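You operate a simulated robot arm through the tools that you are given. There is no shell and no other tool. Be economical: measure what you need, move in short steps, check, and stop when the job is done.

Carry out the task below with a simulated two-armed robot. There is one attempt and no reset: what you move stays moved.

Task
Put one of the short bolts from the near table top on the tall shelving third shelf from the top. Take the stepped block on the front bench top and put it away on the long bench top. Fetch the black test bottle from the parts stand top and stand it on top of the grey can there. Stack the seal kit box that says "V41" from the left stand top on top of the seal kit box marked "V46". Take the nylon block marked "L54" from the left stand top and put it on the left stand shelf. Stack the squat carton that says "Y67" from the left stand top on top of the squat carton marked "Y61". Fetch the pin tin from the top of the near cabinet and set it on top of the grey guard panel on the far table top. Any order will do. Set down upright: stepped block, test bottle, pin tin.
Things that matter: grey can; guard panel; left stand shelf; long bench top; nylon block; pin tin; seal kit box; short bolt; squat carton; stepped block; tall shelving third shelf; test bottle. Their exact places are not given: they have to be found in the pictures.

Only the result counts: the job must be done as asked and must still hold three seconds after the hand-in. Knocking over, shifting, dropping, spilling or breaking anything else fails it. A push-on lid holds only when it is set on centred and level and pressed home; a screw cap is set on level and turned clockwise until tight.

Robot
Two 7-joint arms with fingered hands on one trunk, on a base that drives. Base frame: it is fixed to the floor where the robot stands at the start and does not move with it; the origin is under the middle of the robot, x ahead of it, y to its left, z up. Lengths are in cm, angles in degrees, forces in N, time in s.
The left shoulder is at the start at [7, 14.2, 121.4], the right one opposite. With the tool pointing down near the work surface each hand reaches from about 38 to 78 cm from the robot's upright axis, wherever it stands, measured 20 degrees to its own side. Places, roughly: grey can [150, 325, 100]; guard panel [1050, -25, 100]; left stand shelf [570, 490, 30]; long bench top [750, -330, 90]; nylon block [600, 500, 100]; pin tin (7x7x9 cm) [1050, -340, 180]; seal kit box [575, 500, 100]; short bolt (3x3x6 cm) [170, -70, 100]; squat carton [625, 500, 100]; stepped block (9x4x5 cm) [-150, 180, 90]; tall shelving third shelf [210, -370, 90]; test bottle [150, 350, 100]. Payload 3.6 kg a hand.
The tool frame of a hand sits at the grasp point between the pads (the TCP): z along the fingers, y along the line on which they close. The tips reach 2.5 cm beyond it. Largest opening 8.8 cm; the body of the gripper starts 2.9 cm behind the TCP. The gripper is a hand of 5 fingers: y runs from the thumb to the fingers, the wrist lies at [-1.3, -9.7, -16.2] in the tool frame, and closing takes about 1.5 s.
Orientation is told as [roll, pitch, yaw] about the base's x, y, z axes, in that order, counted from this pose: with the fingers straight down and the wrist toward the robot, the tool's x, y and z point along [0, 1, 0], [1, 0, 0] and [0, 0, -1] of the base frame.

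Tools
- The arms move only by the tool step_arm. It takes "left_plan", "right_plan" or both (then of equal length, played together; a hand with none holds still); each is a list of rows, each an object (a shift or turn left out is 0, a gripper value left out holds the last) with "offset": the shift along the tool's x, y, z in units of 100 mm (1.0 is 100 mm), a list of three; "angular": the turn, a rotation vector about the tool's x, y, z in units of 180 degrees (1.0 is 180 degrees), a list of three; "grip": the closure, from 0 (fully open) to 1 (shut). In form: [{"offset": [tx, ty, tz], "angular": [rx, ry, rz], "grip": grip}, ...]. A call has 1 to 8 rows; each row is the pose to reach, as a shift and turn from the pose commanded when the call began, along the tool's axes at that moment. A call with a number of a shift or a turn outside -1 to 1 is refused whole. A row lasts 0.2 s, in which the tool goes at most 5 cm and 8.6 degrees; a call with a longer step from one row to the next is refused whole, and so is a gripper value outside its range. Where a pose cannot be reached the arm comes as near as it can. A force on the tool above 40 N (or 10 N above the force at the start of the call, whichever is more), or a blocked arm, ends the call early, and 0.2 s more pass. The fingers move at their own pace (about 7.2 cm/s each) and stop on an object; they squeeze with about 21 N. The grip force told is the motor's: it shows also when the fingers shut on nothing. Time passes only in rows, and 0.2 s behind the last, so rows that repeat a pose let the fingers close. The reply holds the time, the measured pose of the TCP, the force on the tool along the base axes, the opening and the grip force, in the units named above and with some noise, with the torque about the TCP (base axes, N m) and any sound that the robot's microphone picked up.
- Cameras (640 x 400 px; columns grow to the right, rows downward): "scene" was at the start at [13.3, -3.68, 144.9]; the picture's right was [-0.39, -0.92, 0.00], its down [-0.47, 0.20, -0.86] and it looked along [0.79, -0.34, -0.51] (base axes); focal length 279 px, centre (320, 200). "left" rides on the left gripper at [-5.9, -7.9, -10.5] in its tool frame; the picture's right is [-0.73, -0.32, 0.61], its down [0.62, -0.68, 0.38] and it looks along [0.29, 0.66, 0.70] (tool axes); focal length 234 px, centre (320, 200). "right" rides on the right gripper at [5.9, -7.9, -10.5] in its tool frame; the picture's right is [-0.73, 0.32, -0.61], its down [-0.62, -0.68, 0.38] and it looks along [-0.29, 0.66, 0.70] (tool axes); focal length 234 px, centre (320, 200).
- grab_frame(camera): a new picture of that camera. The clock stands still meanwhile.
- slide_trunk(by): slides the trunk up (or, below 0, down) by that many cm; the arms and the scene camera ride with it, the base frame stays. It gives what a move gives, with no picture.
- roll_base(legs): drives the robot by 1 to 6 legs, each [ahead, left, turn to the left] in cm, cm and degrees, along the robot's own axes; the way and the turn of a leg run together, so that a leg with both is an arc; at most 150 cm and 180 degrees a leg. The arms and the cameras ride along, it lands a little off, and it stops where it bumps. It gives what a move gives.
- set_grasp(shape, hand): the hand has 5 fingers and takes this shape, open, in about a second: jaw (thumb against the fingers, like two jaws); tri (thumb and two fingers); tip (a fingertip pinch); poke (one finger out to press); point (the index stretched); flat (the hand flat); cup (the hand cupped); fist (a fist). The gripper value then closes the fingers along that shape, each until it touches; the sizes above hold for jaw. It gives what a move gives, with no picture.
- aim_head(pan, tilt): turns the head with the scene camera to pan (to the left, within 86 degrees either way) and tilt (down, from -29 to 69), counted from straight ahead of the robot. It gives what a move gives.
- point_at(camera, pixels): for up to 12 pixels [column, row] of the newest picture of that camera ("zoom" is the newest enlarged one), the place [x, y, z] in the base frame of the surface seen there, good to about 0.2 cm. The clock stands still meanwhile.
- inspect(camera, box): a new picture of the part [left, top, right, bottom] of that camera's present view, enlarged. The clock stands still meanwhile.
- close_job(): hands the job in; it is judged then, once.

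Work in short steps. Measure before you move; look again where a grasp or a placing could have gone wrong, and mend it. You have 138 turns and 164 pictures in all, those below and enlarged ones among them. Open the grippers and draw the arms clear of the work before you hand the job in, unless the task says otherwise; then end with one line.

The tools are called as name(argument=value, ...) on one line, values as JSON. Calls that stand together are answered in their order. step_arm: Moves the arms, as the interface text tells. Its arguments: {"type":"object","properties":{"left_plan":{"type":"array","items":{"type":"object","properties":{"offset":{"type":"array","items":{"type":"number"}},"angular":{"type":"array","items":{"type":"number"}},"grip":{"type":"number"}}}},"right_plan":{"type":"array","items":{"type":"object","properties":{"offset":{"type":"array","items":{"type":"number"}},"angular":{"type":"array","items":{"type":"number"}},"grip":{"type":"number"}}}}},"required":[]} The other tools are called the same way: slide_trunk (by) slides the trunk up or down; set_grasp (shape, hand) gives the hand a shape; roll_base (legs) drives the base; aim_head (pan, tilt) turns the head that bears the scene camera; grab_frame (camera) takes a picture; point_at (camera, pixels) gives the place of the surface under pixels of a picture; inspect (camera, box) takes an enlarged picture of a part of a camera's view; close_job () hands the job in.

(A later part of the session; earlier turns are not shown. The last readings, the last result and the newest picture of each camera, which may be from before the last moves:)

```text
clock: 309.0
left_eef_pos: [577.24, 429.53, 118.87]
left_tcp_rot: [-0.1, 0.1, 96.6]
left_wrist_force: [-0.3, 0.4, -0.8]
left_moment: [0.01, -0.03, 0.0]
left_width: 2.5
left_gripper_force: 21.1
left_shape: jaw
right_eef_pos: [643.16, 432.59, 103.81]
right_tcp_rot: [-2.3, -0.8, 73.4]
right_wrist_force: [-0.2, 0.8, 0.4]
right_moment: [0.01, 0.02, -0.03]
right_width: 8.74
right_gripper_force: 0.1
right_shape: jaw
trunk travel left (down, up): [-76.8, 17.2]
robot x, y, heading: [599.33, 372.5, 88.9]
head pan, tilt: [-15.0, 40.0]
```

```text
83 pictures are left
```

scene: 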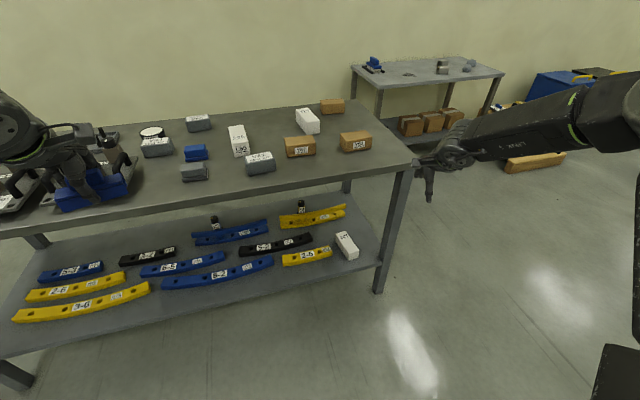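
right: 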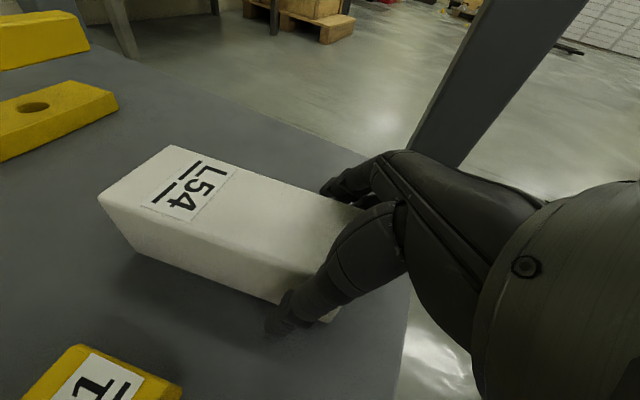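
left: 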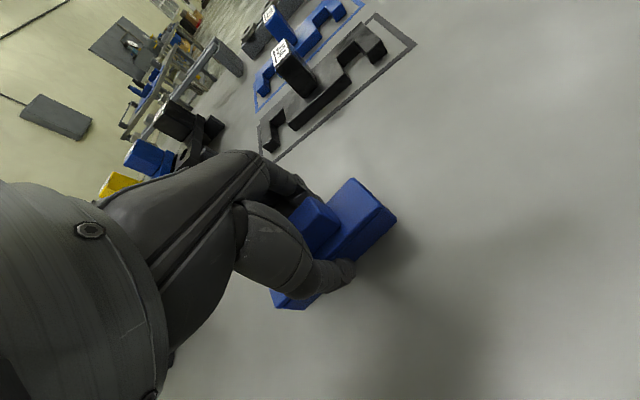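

L54 is on the shelf. Next Y67: I square the right hand (yaw 90) and bring it inboard, with the trunk raised.

slide_trunk(by=12)

step_arm(right_plan=[{"offset": [0.3, -0.1, 0], "angular": [0.004, 0.012, -0.046]}, {"offset": [0.6, -0.2, 0], "angular": [0.004, 0.012, -0.092]}, {"offset": [1.0, -0.3, 0], "angular": [0.004, 0.012, -0.092]}, {"offset": [1.0, -0.3, 0], "angular": [0.004, 0.012, -0.092]}])

step_arm(right_plan=[{"offset": [0.4, 0, 0]}, {"offset": [0.8, 0, 0]}, {"offset": [0.9, 0, 0]}, {"offset": [0.9, 0, 0]}])

roll_base(legs=[[50, 0, 0]])

aim_head(pan=-15, tilt=50)

grab_frame(camera="scene")

```text
clock: 310.5
left_eef_pos: [577.2, 429.59, 130.96]
left_tcp_rot: [0.1, 0.0, 96.7]
left_wrist_force: [-0.3, -0.4, -0.5]
left_moment: [-0.01, -0.03, -0.01]
left_width: 2.47
left_gripper_force: 21.4
left_shape: jaw
right_eef_pos: [643.25, 432.66, 115.78]
right_tcp_rot: [-2.3, -0.8, 73.4]
right_wrist_force: [0.4, -0.2, 0.0]
right_moment: [0.0, -0.03, 0.0]
right_width: 8.76
right_gripper_force: 0.1
right_shape: jaw
trunk travel left (down, up): [-88.8, 5.2]
robot x, y, heading: [599.49, 372.45, 88.7]
head pan, tilt: [-15.0, 40.0]
```

```text
clock: 311.5
left_eef_pos: [577.27, 429.59, 130.79]
left_tcp_rot: [0.0, 0.0, 96.6]
left_wrist_force: [0.1, 0.9, -0.3]
left_moment: [0.01, 0.0, -0.01]
left_width: 2.48
left_gripper_force: 21.3
left_shape: jaw
right_eef_pos: [632.74, 432.61, 115.45]
right_tcp_rot: [-0.2, 0.3, 90.0]
right_wrist_force: [1.0, -0.5, -0.8]
right_moment: [0.0, 0.03, -0.03]
right_width: 8.76
right_gripper_force: 0.0
right_shape: jaw
trunk travel left (down, up): [-88.8, 5.2]
robot x, y, heading: [599.67, 372.43, 88.9]
head pan, tilt: [-15.0, 40.0]
```

```text
clock: 312.5
left_eef_pos: [577.1, 429.5, 130.92]
left_tcp_rot: [-0.1, 0.1, 96.6]
left_wrist_force: [0.3, 0.3, -0.3]
left_moment: [0.0, -0.01, 0.0]
left_width: 2.48
left_gripper_force: 20.5
left_shape: jaw
right_eef_pos: [623.68, 432.68, 115.17]
right_tcp_rot: [-0.1, 0.2, 90.1]
right_wrist_force: [0.2, 0.0, 0.9]
right_moment: [0.02, 0.03, -0.01]
right_width: 8.76
right_gripper_force: 0.0
right_shape: jaw
trunk travel left (down, up): [-88.8, 5.2]
robot x, y, heading: [599.9, 372.14, 88.9]
head pan, tilt: [-15.0, 40.0]
```

```text
clock: 315.4
left_eef_pos: [577.76, 479.23, 130.84]
left_tcp_rot: [0.0, -0.1, 97.0]
left_wrist_force: [0.7, 0.2, -0.4]
left_moment: [0.0, -0.01, 0.04]
left_width: 2.5
left_gripper_force: 21.1
left_shape: jaw
right_eef_pos: [624.38, 482.44, 115.38]
right_tcp_rot: [-0.2, 0.2, 90.2]
right_wrist_force: [-0.7, -0.6, 0.4]
right_moment: [-0.01, 0.03, 0.03]
right_width: 8.78
right_gripper_force: 0.1
right_shape: jaw
trunk travel left (down, up): [-88.8, 5.2]
robot x, y, heading: [601.03, 422.12, 89.0]
head pan, tilt: [-15.0, 40.0]
```

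```text
clock: 316.1
left_eef_pos: [577.83, 479.42, 130.83]
left_tcp_rot: [0.0, 0.1, 96.9]
left_wrist_force: [0.1, 0.8, -0.2]
left_moment: [-0.01, -0.03, 0.01]
left_width: 2.46
left_gripper_force: 20.6
left_shape: jaw
right_eef_pos: [624.37, 482.64, 115.32]
right_tcp_rot: [-0.2, 0.4, 90.2]
right_wrist_force: [0.1, 0.1, -0.6]
right_moment: [0.02, -0.01, 0.01]
right_width: 8.77
right_gripper_force: 0.0
right_shape: jaw
trunk travel left (down, up): [-88.8, 5.2]
robot x, y, heading: [600.6, 422.32, 89.3]
head pan, tilt: [-15.0, 50.0]
```

```text
82 pictures are left
```

scene: 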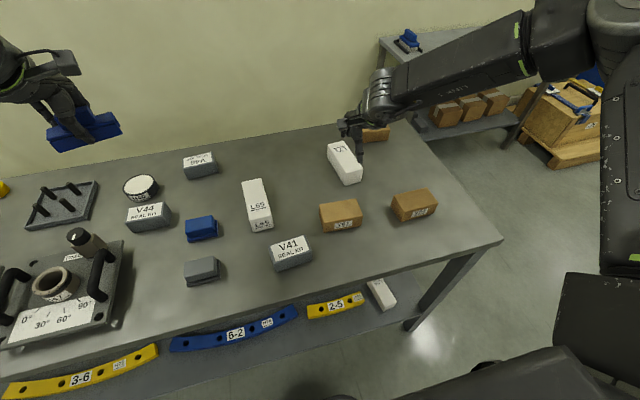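

I zoom on Y67, Y64 and the back carton for precise corners.

inspect(camera="scene", box=[300, 120, 460, 240])

point_at(camera="zoom", pixels=[[70, 285], [195, 270], [202, 310], [75, 330], [230, 50], [290, 45], [295, 70], [220, 70], [80, 365], [130, 300]])

```text
3.33 times, centred on (380, 180) of scene
```

zoom: 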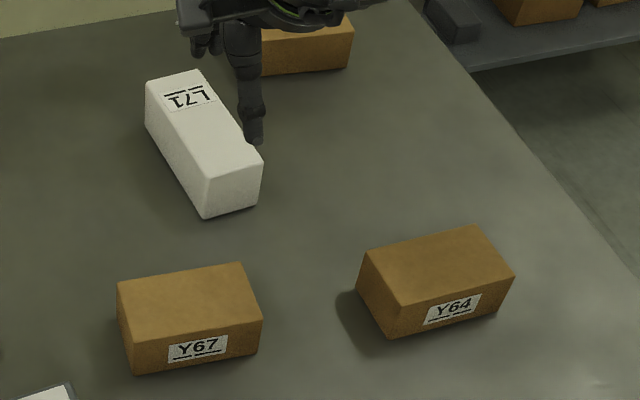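

```text
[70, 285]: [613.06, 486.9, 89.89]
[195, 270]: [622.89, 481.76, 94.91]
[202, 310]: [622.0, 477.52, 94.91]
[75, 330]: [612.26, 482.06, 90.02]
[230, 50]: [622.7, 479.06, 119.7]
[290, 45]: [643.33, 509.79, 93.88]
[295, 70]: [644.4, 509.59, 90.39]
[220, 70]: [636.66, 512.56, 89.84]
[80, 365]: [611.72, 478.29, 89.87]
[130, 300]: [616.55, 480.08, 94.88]
```

I take Y67's top corners properly.

point_at(camera="zoom", pixels=[[121, 286], [238, 267], [259, 314], [135, 337], [190, 300], [345, 30], [348, 62]])

```text
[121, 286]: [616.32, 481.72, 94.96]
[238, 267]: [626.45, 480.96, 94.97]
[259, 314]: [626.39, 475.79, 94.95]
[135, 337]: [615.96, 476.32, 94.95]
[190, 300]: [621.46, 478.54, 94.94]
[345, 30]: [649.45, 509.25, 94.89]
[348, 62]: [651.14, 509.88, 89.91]
```

Y67 centre (621.3,478.7), yaw ≈86°. I align above it and lower the trunk 14 cm.

step_arm(right_plan=[{"offset": [0.307, -0.394, 0], "angular": [0, 0, 0.023]}, {"offset": [0.307, -0.394, 0], "angular": [0, 0, 0.023]}])

slide_trunk(by=-14)

grab_frame(camera="right")

```text
clock: 316.7
left_eef_pos: [577.9, 479.47, 130.82]
left_tcp_rot: [0.0, -0.1, 96.9]
left_wrist_force: [-0.6, 0.2, 0.1]
left_moment: [0.01, 0.0, -0.01]
left_width: 2.49
left_gripper_force: 20.5
left_shape: jaw
right_eef_pos: [621.22, 478.72, 115.38]
right_tcp_rot: [-0.2, 0.2, 86.2]
right_wrist_force: [-0.1, 0.5, -0.2]
right_moment: [-0.02, 0.01, 0.03]
right_width: 8.79
right_gripper_force: 0.1
right_shape: jaw
trunk travel left (down, up): [-88.8, 5.2]
robot x, y, heading: [601.04, 422.59, 89.2]
head pan, tilt: [-15.0, 50.0]
```

```text
clock: 318.4
left_eef_pos: [577.79, 479.47, 116.82]
left_tcp_rot: [0.0, -0.1, 96.9]
left_wrist_force: [0.4, -0.6, 0.2]
left_moment: [0.04, 0.03, 0.03]
left_width: 2.47
left_gripper_force: 20.9
left_shape: jaw
right_eef_pos: [621.26, 478.62, 101.4]
right_tcp_rot: [-0.2, 0.2, 86.1]
right_wrist_force: [0.9, 0.4, 0.4]
right_moment: [-0.01, 0.0, 0.03]
right_width: 8.78
right_gripper_force: 0.0
right_shape: jaw
trunk travel left (down, up): [-74.8, 19.2]
robot x, y, heading: [601.06, 422.36, 89.1]
head pan, tilt: [-15.0, 50.0]
```

```text
80 pictures are left
```

right: 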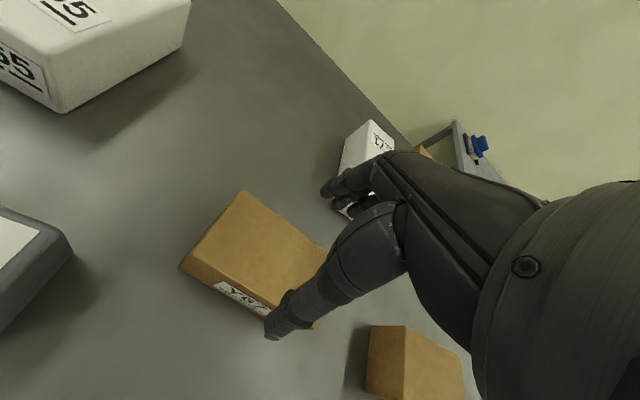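

Good alignment; descend 8 cm and close.

step_arm(right_plan=[{"offset": [0, 0, 0.3]}, {"offset": [0, 0, 0.6]}, {"offset": [0, 0, 0.8]}, {"offset": [0, 0, 0.8], "grip": 1}, {"offset": [0, 0, 0.8], "grip": 1}, {"offset": [0, 0, 0.8], "grip": 1}, {"offset": [0, 0, 0.8], "grip": 1}, {"offset": [0, 0, 0.8], "grip": 1}])

slide_trunk(by=14)

grab_frame(camera="scene")

```text
clock: 320.2
left_eef_pos: [577.76, 479.38, 116.84]
left_tcp_rot: [-0.1, 0.0, 96.9]
left_wrist_force: [0.4, -0.5, -0.8]
left_moment: [-0.03, -0.02, -0.01]
left_width: 2.51
left_gripper_force: 20.9
left_shape: jaw
right_eef_pos: [621.33, 478.49, 93.58]
right_tcp_rot: [-0.2, 0.2, 86.1]
right_wrist_force: [-0.3, 1.7, 6.6]
right_moment: [0.36, -0.07, 0.07]
right_width: 6.49
right_gripper_force: 20.9
right_shape: jaw
trunk travel left (down, up): [-74.8, 19.2]
robot x, y, heading: [601.22, 422.26, 89.5]
head pan, tilt: [-15.0, 50.0]
```

```text
clock: 321.9
left_eef_pos: [577.87, 479.48, 130.91]
left_tcp_rot: [-0.1, 0.0, 96.9]
left_wrist_force: [0.6, 0.2, -0.3]
left_moment: [0.0, -0.01, 0.0]
left_width: 2.5
left_gripper_force: 20.1
left_shape: jaw
right_eef_pos: [621.53, 478.46, 107.6]
right_tcp_rot: [-0.2, 0.4, 86.1]
right_wrist_force: [-0.5, 0.2, -1.4]
right_moment: [0.01, 0.02, -0.01]
right_width: 6.42
right_gripper_force: 21.1
right_shape: jaw
trunk travel left (down, up): [-88.8, 5.2]
robot x, y, heading: [600.84, 422.5, 89.1]
head pan, tilt: [-15.0, 50.0]
```

```text
79 pictures are left
```

scene: 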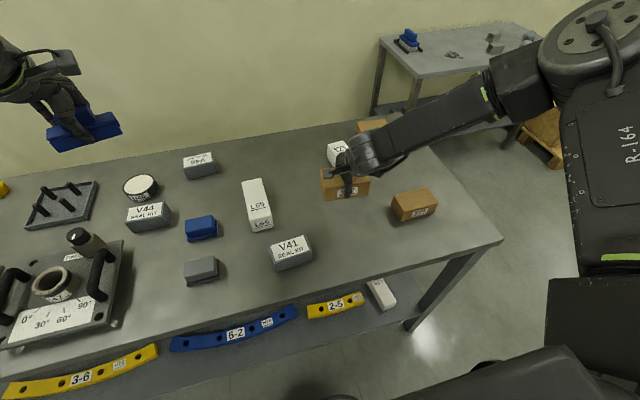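

Held. I shift the base right 24 and ahead 17.5, then see.

roll_base(legs=[[0, -24, 0], [17.5, 0, 0]])

aim_head(pan=-20, tilt=45)

grab_frame(camera="scene")

grab_frame(camera="right")

```text
clock: 324.7
left_eef_pos: [602.09, 496.14, 131.02]
left_tcp_rot: [-0.1, -0.1, 96.8]
left_wrist_force: [-0.2, 0.2, 0.2]
left_moment: [0.01, 0.02, 0.03]
left_width: 2.48
left_gripper_force: 20.7
left_shape: jaw
right_eef_pos: [645.54, 495.33, 107.7]
right_tcp_rot: [-0.2, 0.0, 86.1]
right_wrist_force: [-0.1, 0.0, -1.1]
right_moment: [0.01, -0.01, 0.02]
right_width: 6.41
right_gripper_force: 20.8
right_shape: jaw
trunk travel left (down, up): [-88.8, 5.2]
robot x, y, heading: [625.15, 439.55, 89.4]
head pan, tilt: [-15.0, 50.0]
```

```text
clock: 325.4
left_eef_pos: [602.06, 496.2, 130.88]
left_tcp_rot: [0.0, -0.1, 96.9]
left_wrist_force: [-0.3, 0.3, -1.0]
left_moment: [-0.02, 0.0, -0.03]
left_width: 2.47
left_gripper_force: 21.0
left_shape: jaw
right_eef_pos: [645.63, 495.43, 107.5]
right_tcp_rot: [-0.2, 0.2, 86.1]
right_wrist_force: [-0.7, -0.4, -1.5]
right_moment: [0.05, 0.0, 0.0]
right_width: 6.44
right_gripper_force: 20.7
right_shape: jaw
trunk travel left (down, up): [-88.8, 5.2]
robot x, y, heading: [624.98, 439.2, 89.3]
head pan, tilt: [-20.0, 45.0]
```

```text
78 pictures are left
```

scene: 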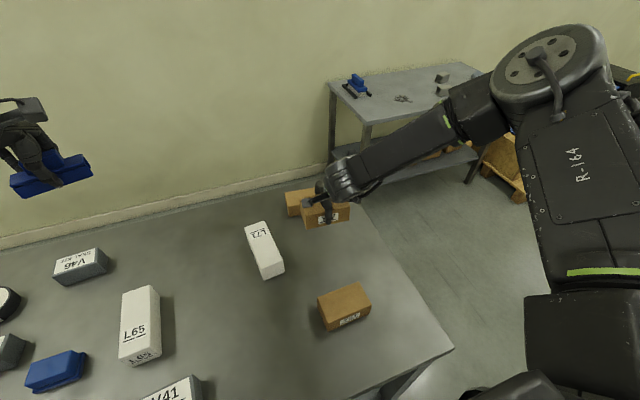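

```text
77 pictures are left
```

right: 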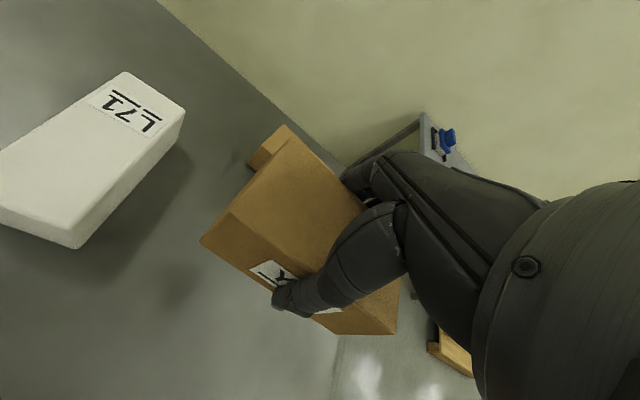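

I extend the arm forward 17 cm in two stages.

step_arm(right_plan=[{"offset": [0.02, 0.35, 0]}, {"offset": [0.05, 0.7, 0]}, {"offset": [0.07, 1.0, 0]}, {"offset": [0.07, 1.0, 0]}])

step_arm(right_plan=[{"offset": [0.02, 0.35, 0]}, {"offset": [0.05, 0.7, 0]}, {"offset": [0.05, 0.71, 0.2]}, {"offset": [0.05, 0.71, 0.2]}])

inspect(camera="scene", box=[240, 130, 400, 250])

```text
clock: 326.4
left_eef_pos: [602.16, 496.44, 130.81]
left_tcp_rot: [-0.1, 0.0, 96.8]
left_wrist_force: [0.1, 0.4, -1.2]
left_moment: [-0.01, 0.0, 0.03]
left_width: 2.47
left_gripper_force: 20.7
left_shape: jaw
right_eef_pos: [648.17, 501.32, 110.91]
right_tcp_rot: [-0.2, 0.2, 86.2]
right_wrist_force: [-0.3, 0.4, -1.2]
right_moment: [0.0, -0.02, 0.04]
right_width: 6.4
right_gripper_force: 21.3
right_shape: jaw
right hand out of reach, approached as far as the arm can: row 1, 2, 3, 4
trunk travel left (down, up): [-88.8, 5.2]
robot x, y, heading: [625.0, 439.27, 89.5]
head pan, tilt: [-20.0, 45.0]
```

```text
clock: 327.4
left_eef_pos: [601.96, 496.53, 130.89]
left_tcp_rot: [0.0, 0.0, 96.9]
left_wrist_force: [0.8, 0.0, -0.7]
left_moment: [-0.01, -0.01, -0.01]
left_width: 2.48
left_gripper_force: 21.3
left_shape: jaw
right_eef_pos: [650.43, 503.7, 112.57]
right_tcp_rot: [-0.2, 0.1, 86.2]
right_wrist_force: [0.1, -0.1, -1.8]
right_moment: [0.0, -0.01, -0.02]
right_width: 6.42
right_gripper_force: 21.1
right_shape: jaw
right hand out of reach, approached as far as the arm can: row 1, 2, 3, 4
trunk travel left (down, up): [-88.8, 5.2]
robot x, y, heading: [625.09, 439.45, 89.1]
head pan, tilt: [-20.0, 45.0]
```

```text
3.33 times, centred on (320, 190) of scene
```

zoom: 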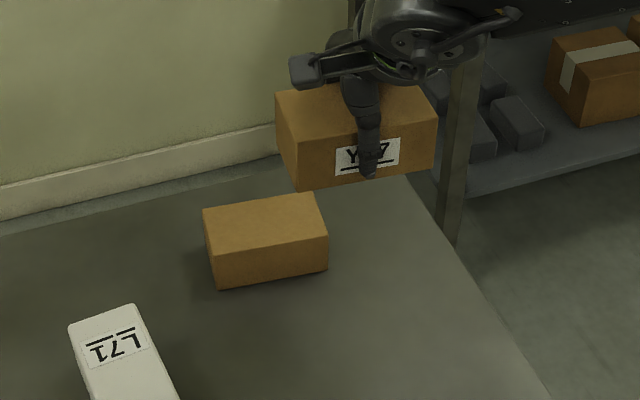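

The arm drifts upward at its limit, so reach is better at a higher relative height. I command forward-left-and-up, to be compensated with the trunk.

step_arm(right_plan=[{"offset": [0.15, 0.25, -0.2]}, {"offset": [0.3, 0.5, -0.4]}, {"offset": [0.45, 0.7, -0.6]}, {"offset": [0.53, 0.88, -0.8]}, {"offset": [0.53, 0.88, -0.8]}])

```text
clock: 328.6
left_eef_pos: [602.1, 496.35, 130.89]
left_tcp_rot: [0.0, 0.0, 96.9]
left_wrist_force: [0.2, 0.1, -0.4]
left_moment: [0.01, 0.0, 0.02]
left_width: 2.5
left_gripper_force: 21.4
left_shape: jaw
right_eef_pos: [648.58, 506.88, 122.34]
right_tcp_rot: [-0.2, 0.3, 86.2]
right_wrist_force: [0.1, 0.2, -1.8]
right_moment: [0.01, -0.03, 0.03]
right_width: 6.43
right_gripper_force: 21.3
right_shape: jaw
right hand out of reach, approached as far as the arm can: row 1, 2, 3, 4, 5
trunk travel left (down, up): [-88.8, 5.2]
robot x, y, heading: [624.96, 439.29, 89.0]
head pan, tilt: [-20.0, 45.0]
```

Reach falls short by ~5 cm. Turning the body left would bring the right shoulder forward if the base is round; I look down at the base outline.

aim_head(pan=0, tilt=69)

grab_frame(camera="scene")

point_at(camera="scene", pixels=[[320, 330], [280, 335], [360, 335], [240, 345], [400, 345], [320, 300], [320, 280], [320, 310], [200, 370], [440, 370], [320, 380], [320, 320]])

```text
clock: 329.5
left_eef_pos: [602.06, 496.33, 130.79]
left_tcp_rot: [0.1, 0.0, 97.0]
left_wrist_force: [0.4, -0.4, -0.9]
left_moment: [0.03, -0.01, -0.05]
left_width: 2.47
left_gripper_force: 21.0
left_shape: jaw
right_eef_pos: [648.74, 506.98, 122.27]
right_tcp_rot: [-0.2, 0.2, 86.1]
right_wrist_force: [1.6, 0.3, -1.7]
right_moment: [0.0, 0.0, 0.04]
right_width: 6.45
right_gripper_force: 20.9
right_shape: jaw
trunk travel left (down, up): [-88.8, 5.2]
robot x, y, heading: [625.11, 439.3, 89.0]
head pan, tilt: [0.0, 68.8]
```

```text
75 pictures are left
```

scene: 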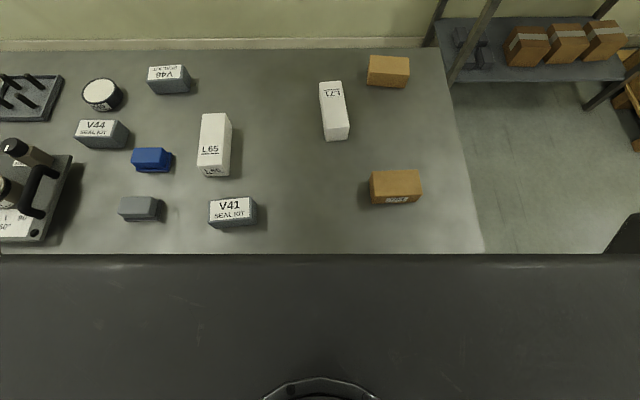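

```text
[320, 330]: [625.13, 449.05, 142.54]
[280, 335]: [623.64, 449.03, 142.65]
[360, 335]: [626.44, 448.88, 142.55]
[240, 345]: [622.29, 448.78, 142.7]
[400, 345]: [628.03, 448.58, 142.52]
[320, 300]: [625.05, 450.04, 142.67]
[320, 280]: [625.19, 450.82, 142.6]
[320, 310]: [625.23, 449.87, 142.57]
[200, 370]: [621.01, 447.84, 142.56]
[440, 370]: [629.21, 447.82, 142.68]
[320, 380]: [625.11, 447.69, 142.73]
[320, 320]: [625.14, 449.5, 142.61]
```

The chest hides the base. I test whether the left arm (never twisted) reaches farther: extend it 10 then more forward.

step_arm(left_plan=[{"offset": [0, 0.35, 0.2]}, {"offset": [0, 0.7, 0.4]}, {"offset": [0, 1.0, 0.6]}, {"offset": [0, 1.0, 0.6]}])

step_arm(left_plan=[{"offset": [0, 0.35, 0.2]}, {"offset": [0, 0.7, 0.4]}, {"offset": [0, 1.0, 0.6]}, {"offset": [0, 1.0, 0.6]}])

```text
clock: 330.5
left_eef_pos: [600.77, 506.26, 124.84]
left_tcp_rot: [-0.1, 0.0, 96.8]
left_wrist_force: [-0.1, 0.4, -0.3]
left_moment: [0.0, 0.03, 0.02]
left_width: 2.49
left_gripper_force: 20.7
left_shape: jaw
right_eef_pos: [648.66, 506.76, 122.15]
right_tcp_rot: [-0.3, 0.2, 86.0]
right_wrist_force: [-1.5, 0.3, -1.4]
right_moment: [-0.01, 0.0, -0.02]
right_width: 6.44
right_gripper_force: 20.9
right_shape: jaw
trunk travel left (down, up): [-88.8, 5.2]
robot x, y, heading: [624.75, 439.31, 89.2]
head pan, tilt: [0.0, 68.8]
```

```text
clock: 331.5
left_eef_pos: [599.57, 516.27, 118.77]
left_tcp_rot: [0.0, -0.1, 96.8]
left_wrist_force: [0.2, -0.2, -1.3]
left_moment: [-0.01, 0.02, 0.02]
left_width: 2.46
left_gripper_force: 21.1
left_shape: jaw
right_eef_pos: [648.57, 506.77, 122.23]
right_tcp_rot: [-0.2, 0.2, 86.2]
right_wrist_force: [-0.2, -0.9, -1.7]
right_moment: [0.02, -0.01, 0.02]
right_width: 6.41
right_gripper_force: 21.4
right_shape: jaw
trunk travel left (down, up): [-88.8, 5.2]
robot x, y, heading: [624.97, 439.38, 89.2]
head pan, tilt: [0.0, 68.8]
```

The left arm reaches 77 cm ahead without trouble, so the right arm is in an unfavourable posture. Y67 can be placed from the stand's right end instead: I drive around to (699,480), heading 165°.

roll_base(legs=[[-60, 0, 0], [0, -74, 0], [0, 0, 76], [26, -97.5, 0]])

aim_head(pan=-10, tilt=45)

grab_frame(camera="scene")

```text
clock: 346.6
left_eef_pos: [617.19, 472.5, 118.75]
left_tcp_rot: [-0.1, 0.1, 172.8]
left_wrist_force: [0.9, 0.1, 0.2]
left_moment: [-0.04, 0.02, -0.01]
left_width: 2.46
left_gripper_force: 21.4
left_shape: jaw
right_eef_pos: [638.26, 517.72, 122.23]
right_tcp_rot: [-0.2, 0.3, 162.0]
right_wrist_force: [1.0, -0.6, -1.7]
right_moment: [-0.01, 0.03, 0.0]
right_width: 6.42
right_gripper_force: 20.9
right_shape: jaw
trunk travel left (down, up): [-88.8, 5.2]
robot x, y, heading: [697.96, 478.16, 165.2]
head pan, tilt: [0.0, 68.8]
```

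```text
clock: 347.5
left_eef_pos: [617.18, 472.56, 118.67]
left_tcp_rot: [-0.1, 0.0, 172.8]
left_wrist_force: [0.9, 0.2, -0.8]
left_moment: [0.02, -0.02, 0.04]
left_width: 2.47
left_gripper_force: 20.8
left_shape: jaw
right_eef_pos: [638.1, 517.88, 122.19]
right_tcp_rot: [-0.2, 0.2, 162.0]
right_wrist_force: [-0.5, 0.4, -2.0]
right_moment: [0.01, 0.02, -0.02]
right_width: 6.42
right_gripper_force: 21.1
right_shape: jaw
trunk travel left (down, up): [-88.8, 5.2]
robot x, y, heading: [697.9, 478.35, 164.8]
head pan, tilt: [-10.0, 45.0]
```

```text
74 pictures are left
```

scene: 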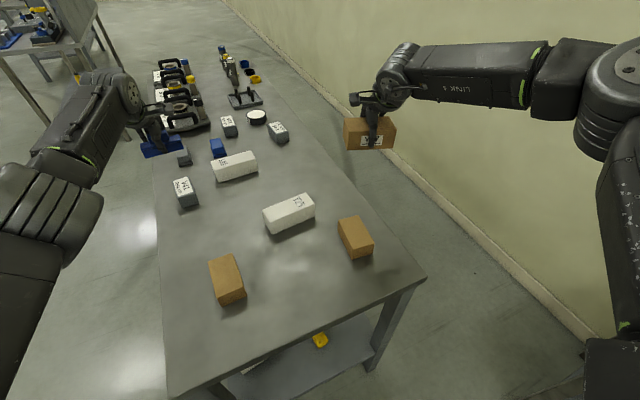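

I rotate the right hand −57° and bring it over Y61 (355,238).

step_arm(right_plan=[{"offset": [0.05, -0.2, 0], "angular": [0, 0, 0.045]}, {"offset": [0.1, -0.4, 0], "angular": [0, 0, 0.09]}, {"offset": [0.15, -0.6, 0], "angular": [0, 0, 0.135]}, {"offset": [0.2, -0.75, 0], "angular": [0, 0, 0.18]}, {"offset": [0.25, -0.87, 0], "angular": [0, 0, 0.225]}, {"offset": [0.28, -0.87, 0], "angular": [0, 0, 0.27]}, {"offset": [0.285, -0.87, 0], "angular": [0, 0, 0.315]}, {"offset": [0.285, -0.87, 0], "angular": [0, 0, 0.315]}])

inspect(camera="scene", box=[300, 150, 460, 270])

```text
clock: 349.3
left_eef_pos: [617.08, 472.46, 118.69]
left_tcp_rot: [0.0, 0.1, 172.7]
left_wrist_force: [1.0, 0.4, -0.9]
left_moment: [0.02, 0.05, 0.03]
left_width: 2.48
left_gripper_force: 21.0
left_shape: jaw
right_eef_pos: [649.73, 517.56, 120.97]
right_tcp_rot: [0.0, 0.1, 105.4]
right_wrist_force: [0.5, 0.1, -1.2]
right_moment: [-0.02, -0.02, -0.03]
right_width: 6.4
right_gripper_force: 20.9
right_shape: jaw
right hand out of reach, approached as far as the arm can: row 5, 6, 7, 8
trunk travel left (down, up): [-88.8, 5.2]
robot x, y, heading: [697.97, 478.14, 164.9]
head pan, tilt: [-10.0, 45.0]
```

```text
3.33 times, centred on (380, 210) of scene
```

zoom: 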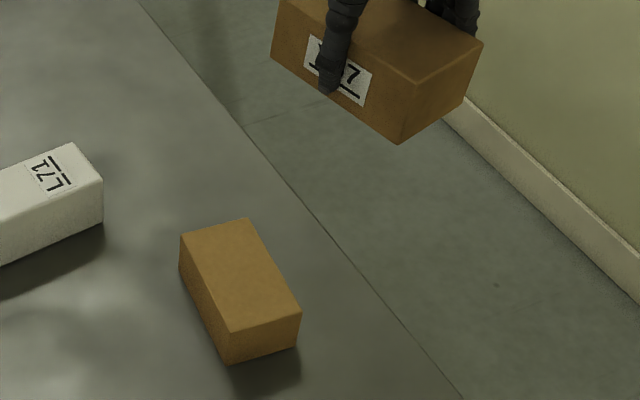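

I measure Y61's top corners.

point_at(camera="zoom", pixels=[[184, 237], [246, 223], [297, 311], [231, 329], [240, 275], [230, 345]])

```text
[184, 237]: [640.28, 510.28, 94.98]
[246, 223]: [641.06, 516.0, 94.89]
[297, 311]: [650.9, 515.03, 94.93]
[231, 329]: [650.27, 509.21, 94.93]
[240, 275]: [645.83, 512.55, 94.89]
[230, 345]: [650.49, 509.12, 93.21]
```

Y61 centre (645.6,512.6). I shift the base by (2.7 ahead, 5.9 left) to centre the carton over it.

roll_base(legs=[[2.7, 5.9, 0]])

slide_trunk(by=-18)

grab_frame(camera="right")

grab_frame(camera="scene")

```text
clock: 350.3
left_eef_pos: [613.66, 468.37, 119.23]
left_tcp_rot: [0.3, -0.2, 172.7]
left_wrist_force: [0.6, 1.2, -0.3]
left_moment: [-0.05, 0.02, -0.03]
left_width: 2.46
left_gripper_force: 21.1
left_shape: jaw
right_eef_pos: [646.1, 513.26, 121.0]
right_tcp_rot: [0.4, 0.4, 105.4]
right_wrist_force: [1.4, 0.8, -1.7]
right_moment: [-0.01, 0.03, 0.0]
right_width: 6.38
right_gripper_force: 20.8
right_shape: jaw
trunk travel left (down, up): [-88.8, 5.2]
robot x, y, heading: [694.04, 473.29, 165.1]
head pan, tilt: [-10.0, 45.0]
```

```text
clock: 352.3
left_eef_pos: [613.13, 467.72, 100.8]
left_tcp_rot: [0.0, 0.0, 172.7]
left_wrist_force: [-0.4, 0.0, -0.2]
left_moment: [0.0, -0.05, -0.02]
left_width: 2.48
left_gripper_force: 21.1
left_shape: jaw
right_eef_pos: [645.77, 512.46, 103.01]
right_tcp_rot: [0.0, 0.2, 105.4]
right_wrist_force: [0.2, 0.0, -2.2]
right_moment: [-0.01, -0.01, -0.01]
right_width: 6.39
right_gripper_force: 21.1
right_shape: jaw
trunk travel left (down, up): [-70.8, 23.2]
robot x, y, heading: [694.1, 473.47, 165.0]
head pan, tilt: [-10.0, 45.0]
```

```text
72 pictures are left
```

right: 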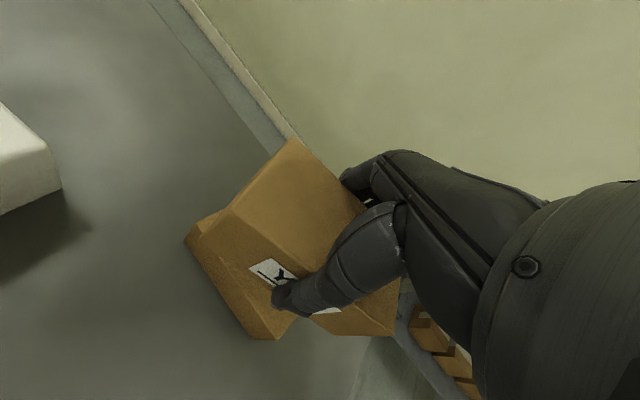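

```text
71 pictures are left
```

scene: 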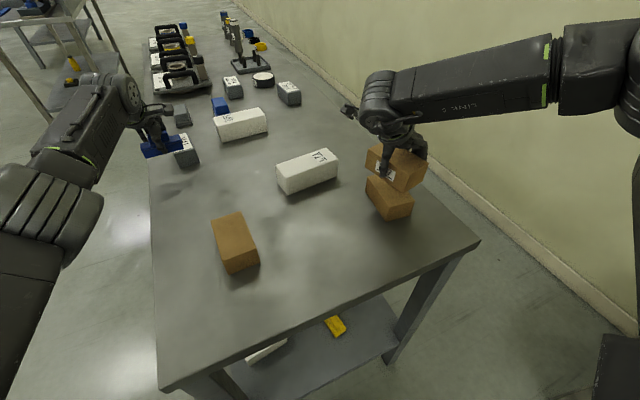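

Left hand is just above V41, so I raise it first; I also try turning the carton 18° further into alignment.

step_arm(left_plan=[{"offset": [0, 0, -0.4]}, {"offset": [0, 0, -0.8]}, {"offset": [0, 0, -0.9]}, {"offset": [0, 0, -0.9]}], right_plan=[{"angular": [0, 0, 0.035]}, {"angular": [0, 0, 0.07]}, {"angular": [0, 0, 0.105]}, {"angular": [0, 0, 0.105]}])

```text
clock: 353.3
left_eef_pos: [613.87, 467.57, 109.54]
left_tcp_rot: [0.0, -0.1, 172.7]
left_wrist_force: [0.1, -0.1, -0.2]
left_moment: [0.0, -0.01, 0.03]
left_width: 2.46
left_gripper_force: 21.1
left_shape: jaw
left hand out of reach, approached as far as the arm can: row 2, 3, 4
right_eef_pos: [649.7, 517.0, 101.4]
right_tcp_rot: [0.2, 0.3, 86.4]
right_wrist_force: [-0.2, 0.9, -2.3]
right_moment: [-0.02, -0.01, 0.01]
right_width: 6.42
right_gripper_force: 20.4
right_shape: jaw
right hand out of reach, approached as far as the arm can: row 1, 2, 3, 4
trunk travel left (down, up): [-70.8, 23.2]
robot x, y, heading: [693.72, 473.48, 165.4]
head pan, tilt: [-10.0, 45.0]
```

Now aligned (yaw 86°) but displaced; I shift the base again by (2.8, 5.3).

roll_base(legs=[[2.8, 5.3, 0]])

step_arm(right_plan=[{"offset": [0, 0, 0]}, {"offset": [0, 0, 0]}, {"offset": [0, 0, 0]}])

inspect(camera="scene", box=[320, 80, 480, 230])

```text
clock: 354.3
left_eef_pos: [609.88, 463.47, 109.74]
left_tcp_rot: [0.1, -0.2, 172.5]
left_wrist_force: [-0.2, 0.1, 0.4]
left_moment: [-0.01, 0.01, -0.01]
left_width: 2.47
left_gripper_force: 21.1
left_shape: jaw
right_eef_pos: [645.91, 512.72, 101.33]
right_tcp_rot: [0.2, 0.4, 86.5]
right_wrist_force: [0.0, 0.7, -1.6]
right_moment: [0.01, -0.02, -0.05]
right_width: 6.4
right_gripper_force: 20.9
right_shape: jaw
trunk travel left (down, up): [-70.8, 23.2]
robot x, y, heading: [689.88, 468.75, 165.0]
head pan, tilt: [-10.0, 45.0]
```

```text
clock: 355.1
left_eef_pos: [609.65, 463.29, 109.58]
left_tcp_rot: [-0.1, 0.0, 172.6]
left_wrist_force: [0.6, -0.3, -0.4]
left_moment: [-0.05, 0.0, -0.01]
left_width: 2.46
left_gripper_force: 21.4
left_shape: jaw
right_eef_pos: [645.7, 512.5, 101.4]
right_tcp_rot: [0.1, 0.4, 86.5]
right_wrist_force: [-0.3, 0.3, -2.2]
right_moment: [-0.02, -0.03, 0.01]
right_width: 6.38
right_gripper_force: 20.8
right_shape: jaw
trunk travel left (down, up): [-70.8, 23.2]
robot x, y, heading: [689.88, 468.82, 164.9]
head pan, tilt: [-10.0, 45.0]
```

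```text
2.67 times, centred on (400, 155) of scene
```

zoom: 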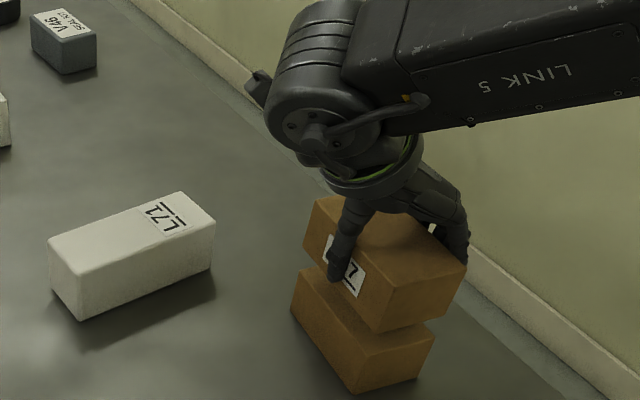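

Aligned. Lower the trunk 2.7 cm, release, and raise.

slide_trunk(by=-2.7)

step_arm(right_plan=[{"offset": [0, 0, 0]}, {"grip": 0}, {"grip": 0}, {"grip": 0}, {"grip": 0}])

slide_trunk(by=16)

inspect(camera="scene", box=[300, 120, 460, 270])

```text
clock: 355.8
left_eef_pos: [609.87, 463.18, 106.98]
left_tcp_rot: [0.0, -0.1, 172.6]
left_wrist_force: [0.1, -0.3, -0.1]
left_moment: [0.01, 0.02, 0.03]
left_width: 2.44
left_gripper_force: 21.4
left_shape: jaw
right_eef_pos: [645.77, 512.58, 98.77]
right_tcp_rot: [0.1, 0.3, 86.4]
right_wrist_force: [0.0, 0.0, 0.3]
right_moment: [0.02, -0.06, 0.03]
right_width: 6.39
right_gripper_force: 21.0
right_shape: jaw
trunk travel left (down, up): [-68.1, 25.9]
robot x, y, heading: [689.8, 469.38, 165.2]
head pan, tilt: [-10.0, 45.0]
```

```text
clock: 357.0
left_eef_pos: [609.85, 463.34, 106.96]
left_tcp_rot: [0.0, 0.0, 172.6]
left_wrist_force: [0.3, -0.5, -0.7]
left_moment: [-0.02, -0.03, 0.01]
left_width: 2.44
left_gripper_force: 20.7
left_shape: jaw
right_eef_pos: [645.82, 512.64, 98.75]
right_tcp_rot: [0.1, 0.3, 86.5]
right_wrist_force: [-0.2, 0.4, 1.4]
right_moment: [-0.01, -0.01, -0.02]
right_width: 8.84
right_gripper_force: 0.1
right_shape: jaw
trunk travel left (down, up): [-68.1, 25.9]
robot x, y, heading: [689.93, 468.79, 164.8]
head pan, tilt: [-10.0, 45.0]
```

```text
clock: 358.8
left_eef_pos: [609.86, 463.32, 122.88]
left_tcp_rot: [0.1, 0.0, 172.6]
left_wrist_force: [0.1, -0.7, -1.1]
left_moment: [0.03, 0.03, 0.0]
left_width: 2.46
left_gripper_force: 21.4
left_shape: jaw
right_eef_pos: [645.7, 512.6, 114.78]
right_tcp_rot: [0.2, 0.4, 86.5]
right_wrist_force: [-0.4, -0.1, -0.1]
right_moment: [0.04, 0.01, -0.02]
right_width: 8.81
right_gripper_force: 0.1
right_shape: jaw
trunk travel left (down, up): [-84.1, 9.9]
robot x, y, heading: [689.8, 468.93, 164.6]
head pan, tilt: [-10.0, 45.0]
```

```text
2.67 times, centred on (380, 195) of scene
```

zoom: 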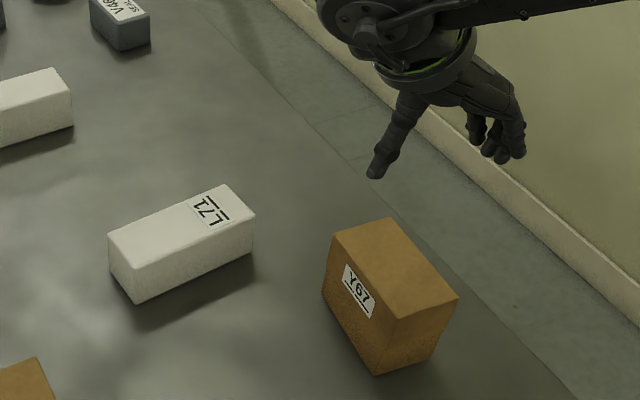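

Y67 is stacked neatly on Y61. For V41 I'll use the left arm: first I drive to the front so the left hand can park the stepped block on the free spot near (624,474).

step_arm(right_plan=[{"offset": [0, 0, -0.35]}, {"offset": [0, 0, -0.7]}, {"offset": [0, 0, -1.0]}, {"offset": [0, 0, -1.0]}])

roll_base(legs=[[-26, 97.5, 0], [0, 0, -75.8], [0, 40, 0], [28, 0, 0]])

aim_head(pan=20, tilt=42)

grab_frame(camera="scene")

```text
clock: 359.8
left_eef_pos: [609.76, 463.25, 122.88]
left_tcp_rot: [0.0, 0.0, 172.6]
left_wrist_force: [0.5, 0.4, -0.4]
left_moment: [0.0, -0.01, 0.02]
left_width: 2.46
left_gripper_force: 21.3
left_shape: jaw
right_eef_pos: [647.78, 514.85, 123.18]
right_tcp_rot: [0.5, 0.5, 86.7]
right_wrist_force: [-0.1, 0.2, 0.7]
right_moment: [-0.03, 0.0, -0.03]
right_width: 8.77
right_gripper_force: 0.0
right_shape: jaw
right hand out of reach, approached as far as the arm can: row 1, 2, 3, 4
trunk travel left (down, up): [-84.1, 9.9]
robot x, y, heading: [690.09, 468.96, 164.8]
head pan, tilt: [-10.0, 45.0]
```

```text
clock: 372.0
left_eef_pos: [624.19, 472.08, 123.11]
left_tcp_rot: [0.0, -0.1, 97.0]
left_wrist_force: [-0.4, -0.3, 0.6]
left_moment: [-0.02, 0.02, -0.02]
left_width: 2.47
left_gripper_force: 21.1
left_shape: jaw
right_eef_pos: [683.49, 448.17, 123.2]
right_tcp_rot: [0.4, 0.5, 11.2]
right_wrist_force: [-0.7, -0.3, -0.8]
right_moment: [0.02, 0.0, -0.01]
right_width: 8.8
right_gripper_force: 0.1
right_shape: jaw
trunk travel left (down, up): [-84.1, 9.9]
robot x, y, heading: [650.06, 396.21, 89.6]
head pan, tilt: [-10.0, 45.0]
```

```text
clock: 372.9
left_eef_pos: [624.18, 472.16, 122.98]
left_tcp_rot: [0.0, 0.0, 97.1]
left_wrist_force: [-0.3, 0.7, -1.4]
left_moment: [-0.04, 0.0, 0.02]
left_width: 2.45
left_gripper_force: 21.3
left_shape: jaw
right_eef_pos: [683.72, 448.34, 123.2]
right_tcp_rot: [0.4, 0.5, 11.2]
right_wrist_force: [0.2, -0.4, 0.4]
right_moment: [0.01, -0.01, 0.02]
right_width: 8.8
right_gripper_force: 0.0
right_shape: jaw
trunk travel left (down, up): [-84.1, 9.9]
robot x, y, heading: [649.57, 396.35, 89.6]
head pan, tilt: [20.0, 42.0]
```

```text
68 pictures are left
```

scene: 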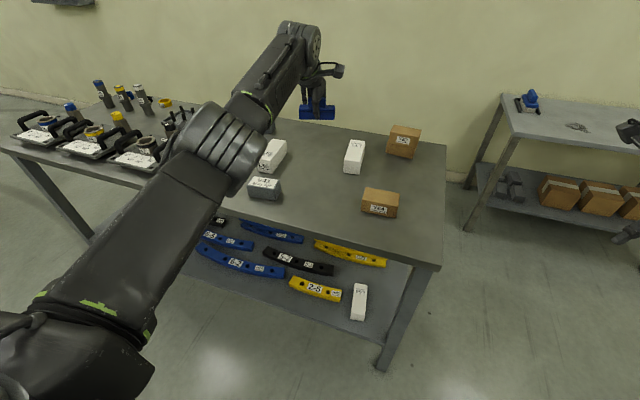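

Landed right on spot (624.2,472.1). I lower the trunk 29.7, release the block, and raise.

slide_trunk(by=-29.7)

step_arm(left_plan=[{"offset": [0, 0, 0]}, {"grip": 0.2}, {"grip": 0.2}, {"grip": 0.2}, {"grip": 0.2}])

slide_trunk(by=13)

roll_base(legs=[[-1.8, 18.5, 0]])

grab_frame(camera="left")

grab_frame(camera="scene")

```text
clock: 375.9
left_eef_pos: [624.01, 472.22, 93.28]
left_tcp_rot: [0.0, 0.1, 97.1]
left_wrist_force: [-1.0, 0.6, -0.7]
left_moment: [-0.02, -0.03, 0.03]
left_width: 2.46
left_gripper_force: 21.0
left_shape: jaw
right_eef_pos: [683.5, 448.37, 93.55]
right_tcp_rot: [0.4, 0.4, 11.3]
right_wrist_force: [-0.2, 0.3, 0.0]
right_moment: [0.02, 0.02, 0.01]
right_width: 8.78
right_gripper_force: 0.1
right_shape: jaw
trunk travel left (down, up): [-54.4, 39.6]
robot x, y, heading: [649.8, 396.35, 89.1]
head pan, tilt: [20.0, 42.0]
```

```text
clock: 377.1
left_eef_pos: [624.15, 472.18, 93.19]
left_tcp_rot: [0.1, 0.1, 97.1]
left_wrist_force: [0.1, -0.3, -0.9]
left_moment: [0.01, 0.01, -0.01]
left_width: 7.02
left_gripper_force: 0.1
left_shape: jaw
right_eef_pos: [683.62, 448.43, 93.47]
right_tcp_rot: [0.4, 0.5, 11.2]
right_wrist_force: [0.7, 0.0, 0.3]
right_moment: [0.0, 0.01, -0.04]
right_width: 8.81
right_gripper_force: 0.1
right_shape: jaw
trunk travel left (down, up): [-54.4, 39.6]
robot x, y, heading: [649.79, 396.02, 89.6]
head pan, tilt: [20.0, 42.0]
```

```text
clock: 378.7
left_eef_pos: [624.03, 472.12, 106.22]
left_tcp_rot: [0.0, 0.0, 97.0]
left_wrist_force: [-0.1, 0.9, -0.1]
left_moment: [0.02, 0.0, -0.01]
left_width: 7.02
left_gripper_force: 0.1
left_shape: jaw
right_eef_pos: [683.54, 448.29, 106.46]
right_tcp_rot: [0.5, 0.5, 11.3]
right_wrist_force: [-0.1, -0.9, -0.1]
right_moment: [0.01, -0.05, 0.0]
right_width: 8.82
right_gripper_force: 0.1
right_shape: jaw
trunk travel left (down, up): [-67.4, 26.6]
robot x, y, heading: [649.83, 396.31, 89.6]
head pan, tilt: [20.0, 42.0]
```

```text
clock: 380.2
left_eef_pos: [605.7, 470.49, 106.38]
left_tcp_rot: [-0.1, 0.0, 97.2]
left_wrist_force: [0.5, -0.5, 0.7]
left_moment: [0.03, 0.01, 0.01]
left_width: 7.02
left_gripper_force: 0.1
left_shape: jaw
right_eef_pos: [665.14, 446.61, 106.43]
right_tcp_rot: [0.5, 0.5, 11.3]
right_wrist_force: [0.2, 0.1, -0.1]
right_moment: [0.01, -0.05, -0.02]
right_width: 8.77
right_gripper_force: 0.1
right_shape: jaw
trunk travel left (down, up): [-67.4, 26.6]
robot x, y, heading: [631.22, 394.86, 89.6]
head pan, tilt: [20.0, 42.0]
```

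```text
67 pictures are left
```

left: 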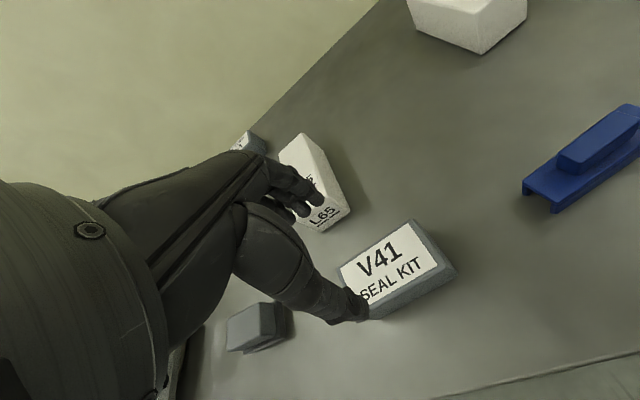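

```text
66 pictures are left
```

scene: 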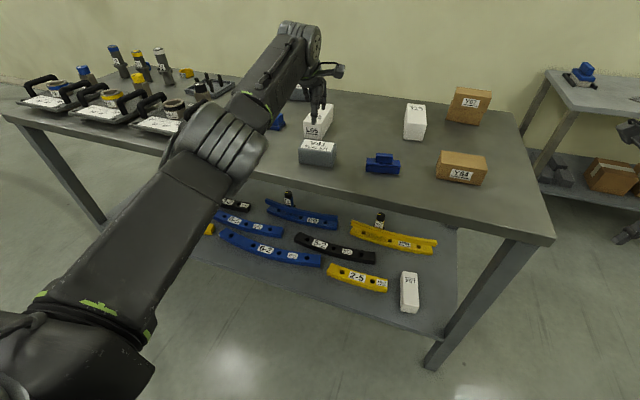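

V41's label centre (398,262) matches the tool axis (388,270). I square the yaw, open fully, lower 12.9 cm and close.

step_arm(left_plan=[{"offset": [-0.02, 0.0, 0], "angular": [0, 0, 0.045], "grip": 0}, {"offset": [-0.02, 0.0, 0], "angular": [0, 0, 0.045], "grip": 0}, {"offset": [-0.02, 0.0, 0], "angular": [0, 0, 0.045], "grip": 0}])

slide_trunk(by=-12.9)

step_arm(left_plan=[{"grip": 1}, {"grip": 1}, {"grip": 1}, {"grip": 1}, {"grip": 1}])

slide_trunk(by=22)

grab_frame(camera="left")

```text
clock: 381.0
left_eef_pos: [605.74, 470.41, 106.1]
left_tcp_rot: [0.0, -0.1, 89.0]
left_wrist_force: [-0.4, -0.5, 0.2]
left_moment: [-0.02, -0.04, -0.03]
left_width: 8.77
left_gripper_force: 0.1
left_shape: jaw
right_eef_pos: [665.09, 446.7, 106.47]
right_tcp_rot: [0.3, 0.4, 11.3]
right_wrist_force: [0.1, 0.2, 0.6]
right_moment: [-0.02, 0.02, -0.02]
right_width: 8.8
right_gripper_force: 0.1
right_shape: jaw
trunk travel left (down, up): [-67.4, 26.6]
robot x, y, heading: [631.38, 394.18, 89.2]
head pan, tilt: [20.0, 42.0]
```

```text
clock: 382.6
left_eef_pos: [605.91, 470.38, 93.37]
left_tcp_rot: [0.0, -0.1, 89.1]
left_wrist_force: [0.0, 0.7, 0.5]
left_moment: [-0.02, -0.02, -0.01]
left_width: 8.74
left_gripper_force: 0.0
left_shape: jaw
right_eef_pos: [665.07, 446.71, 93.54]
right_tcp_rot: [0.3, 0.5, 11.3]
right_wrist_force: [-0.6, 1.0, -0.1]
right_moment: [-0.01, 0.01, -0.01]
right_width: 8.79
right_gripper_force: 0.1
right_shape: jaw
trunk travel left (down, up): [-54.5, 39.5]
robot x, y, heading: [631.53, 394.31, 89.8]
head pan, tilt: [20.0, 42.0]
```

```text
clock: 383.8
left_eef_pos: [605.8, 470.34, 93.31]
left_tcp_rot: [0.0, -0.1, 89.1]
left_wrist_force: [0.0, -1.2, 1.8]
left_moment: [-0.19, 0.0, 0.01]
left_width: 5.74
left_gripper_force: 20.9
left_shape: jaw
right_eef_pos: [665.06, 446.61, 93.49]
right_tcp_rot: [0.4, 0.5, 11.4]
right_wrist_force: [-0.1, -0.8, -0.5]
right_moment: [-0.03, 0.03, 0.03]
right_width: 8.81
right_gripper_force: 0.2
right_shape: jaw
trunk travel left (down, up): [-54.5, 39.5]
robot x, y, heading: [631.16, 394.27, 89.3]
head pan, tilt: [20.0, 42.0]
```

```text
clock: 386.1
left_eef_pos: [605.92, 470.45, 115.21]
left_tcp_rot: [0.1, 0.0, 89.1]
left_wrist_force: [-0.7, -0.1, -2.1]
left_moment: [0.03, 0.0, -0.03]
left_width: 5.71
left_gripper_force: 20.9
left_shape: jaw
right_eef_pos: [665.1, 446.7, 115.5]
right_tcp_rot: [0.4, 0.5, 11.3]
right_wrist_force: [-0.3, -0.1, -0.3]
right_moment: [0.02, 0.0, -0.01]
right_width: 8.81
right_gripper_force: 0.1
right_shape: jaw
trunk travel left (down, up): [-76.5, 17.5]
robot x, y, heading: [631.73, 394.19, 89.5]
head pan, tilt: [20.0, 42.0]
```

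```text
65 pictures are left
```

left: 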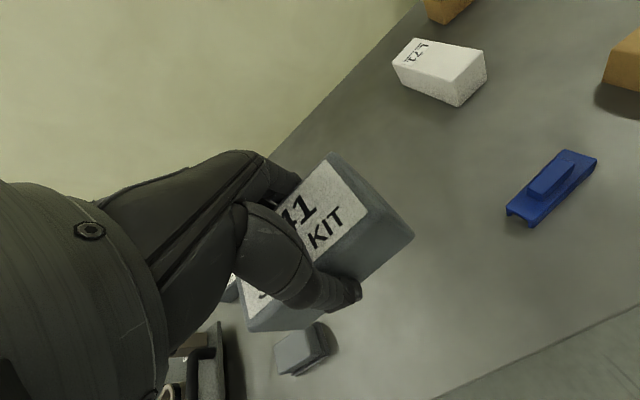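

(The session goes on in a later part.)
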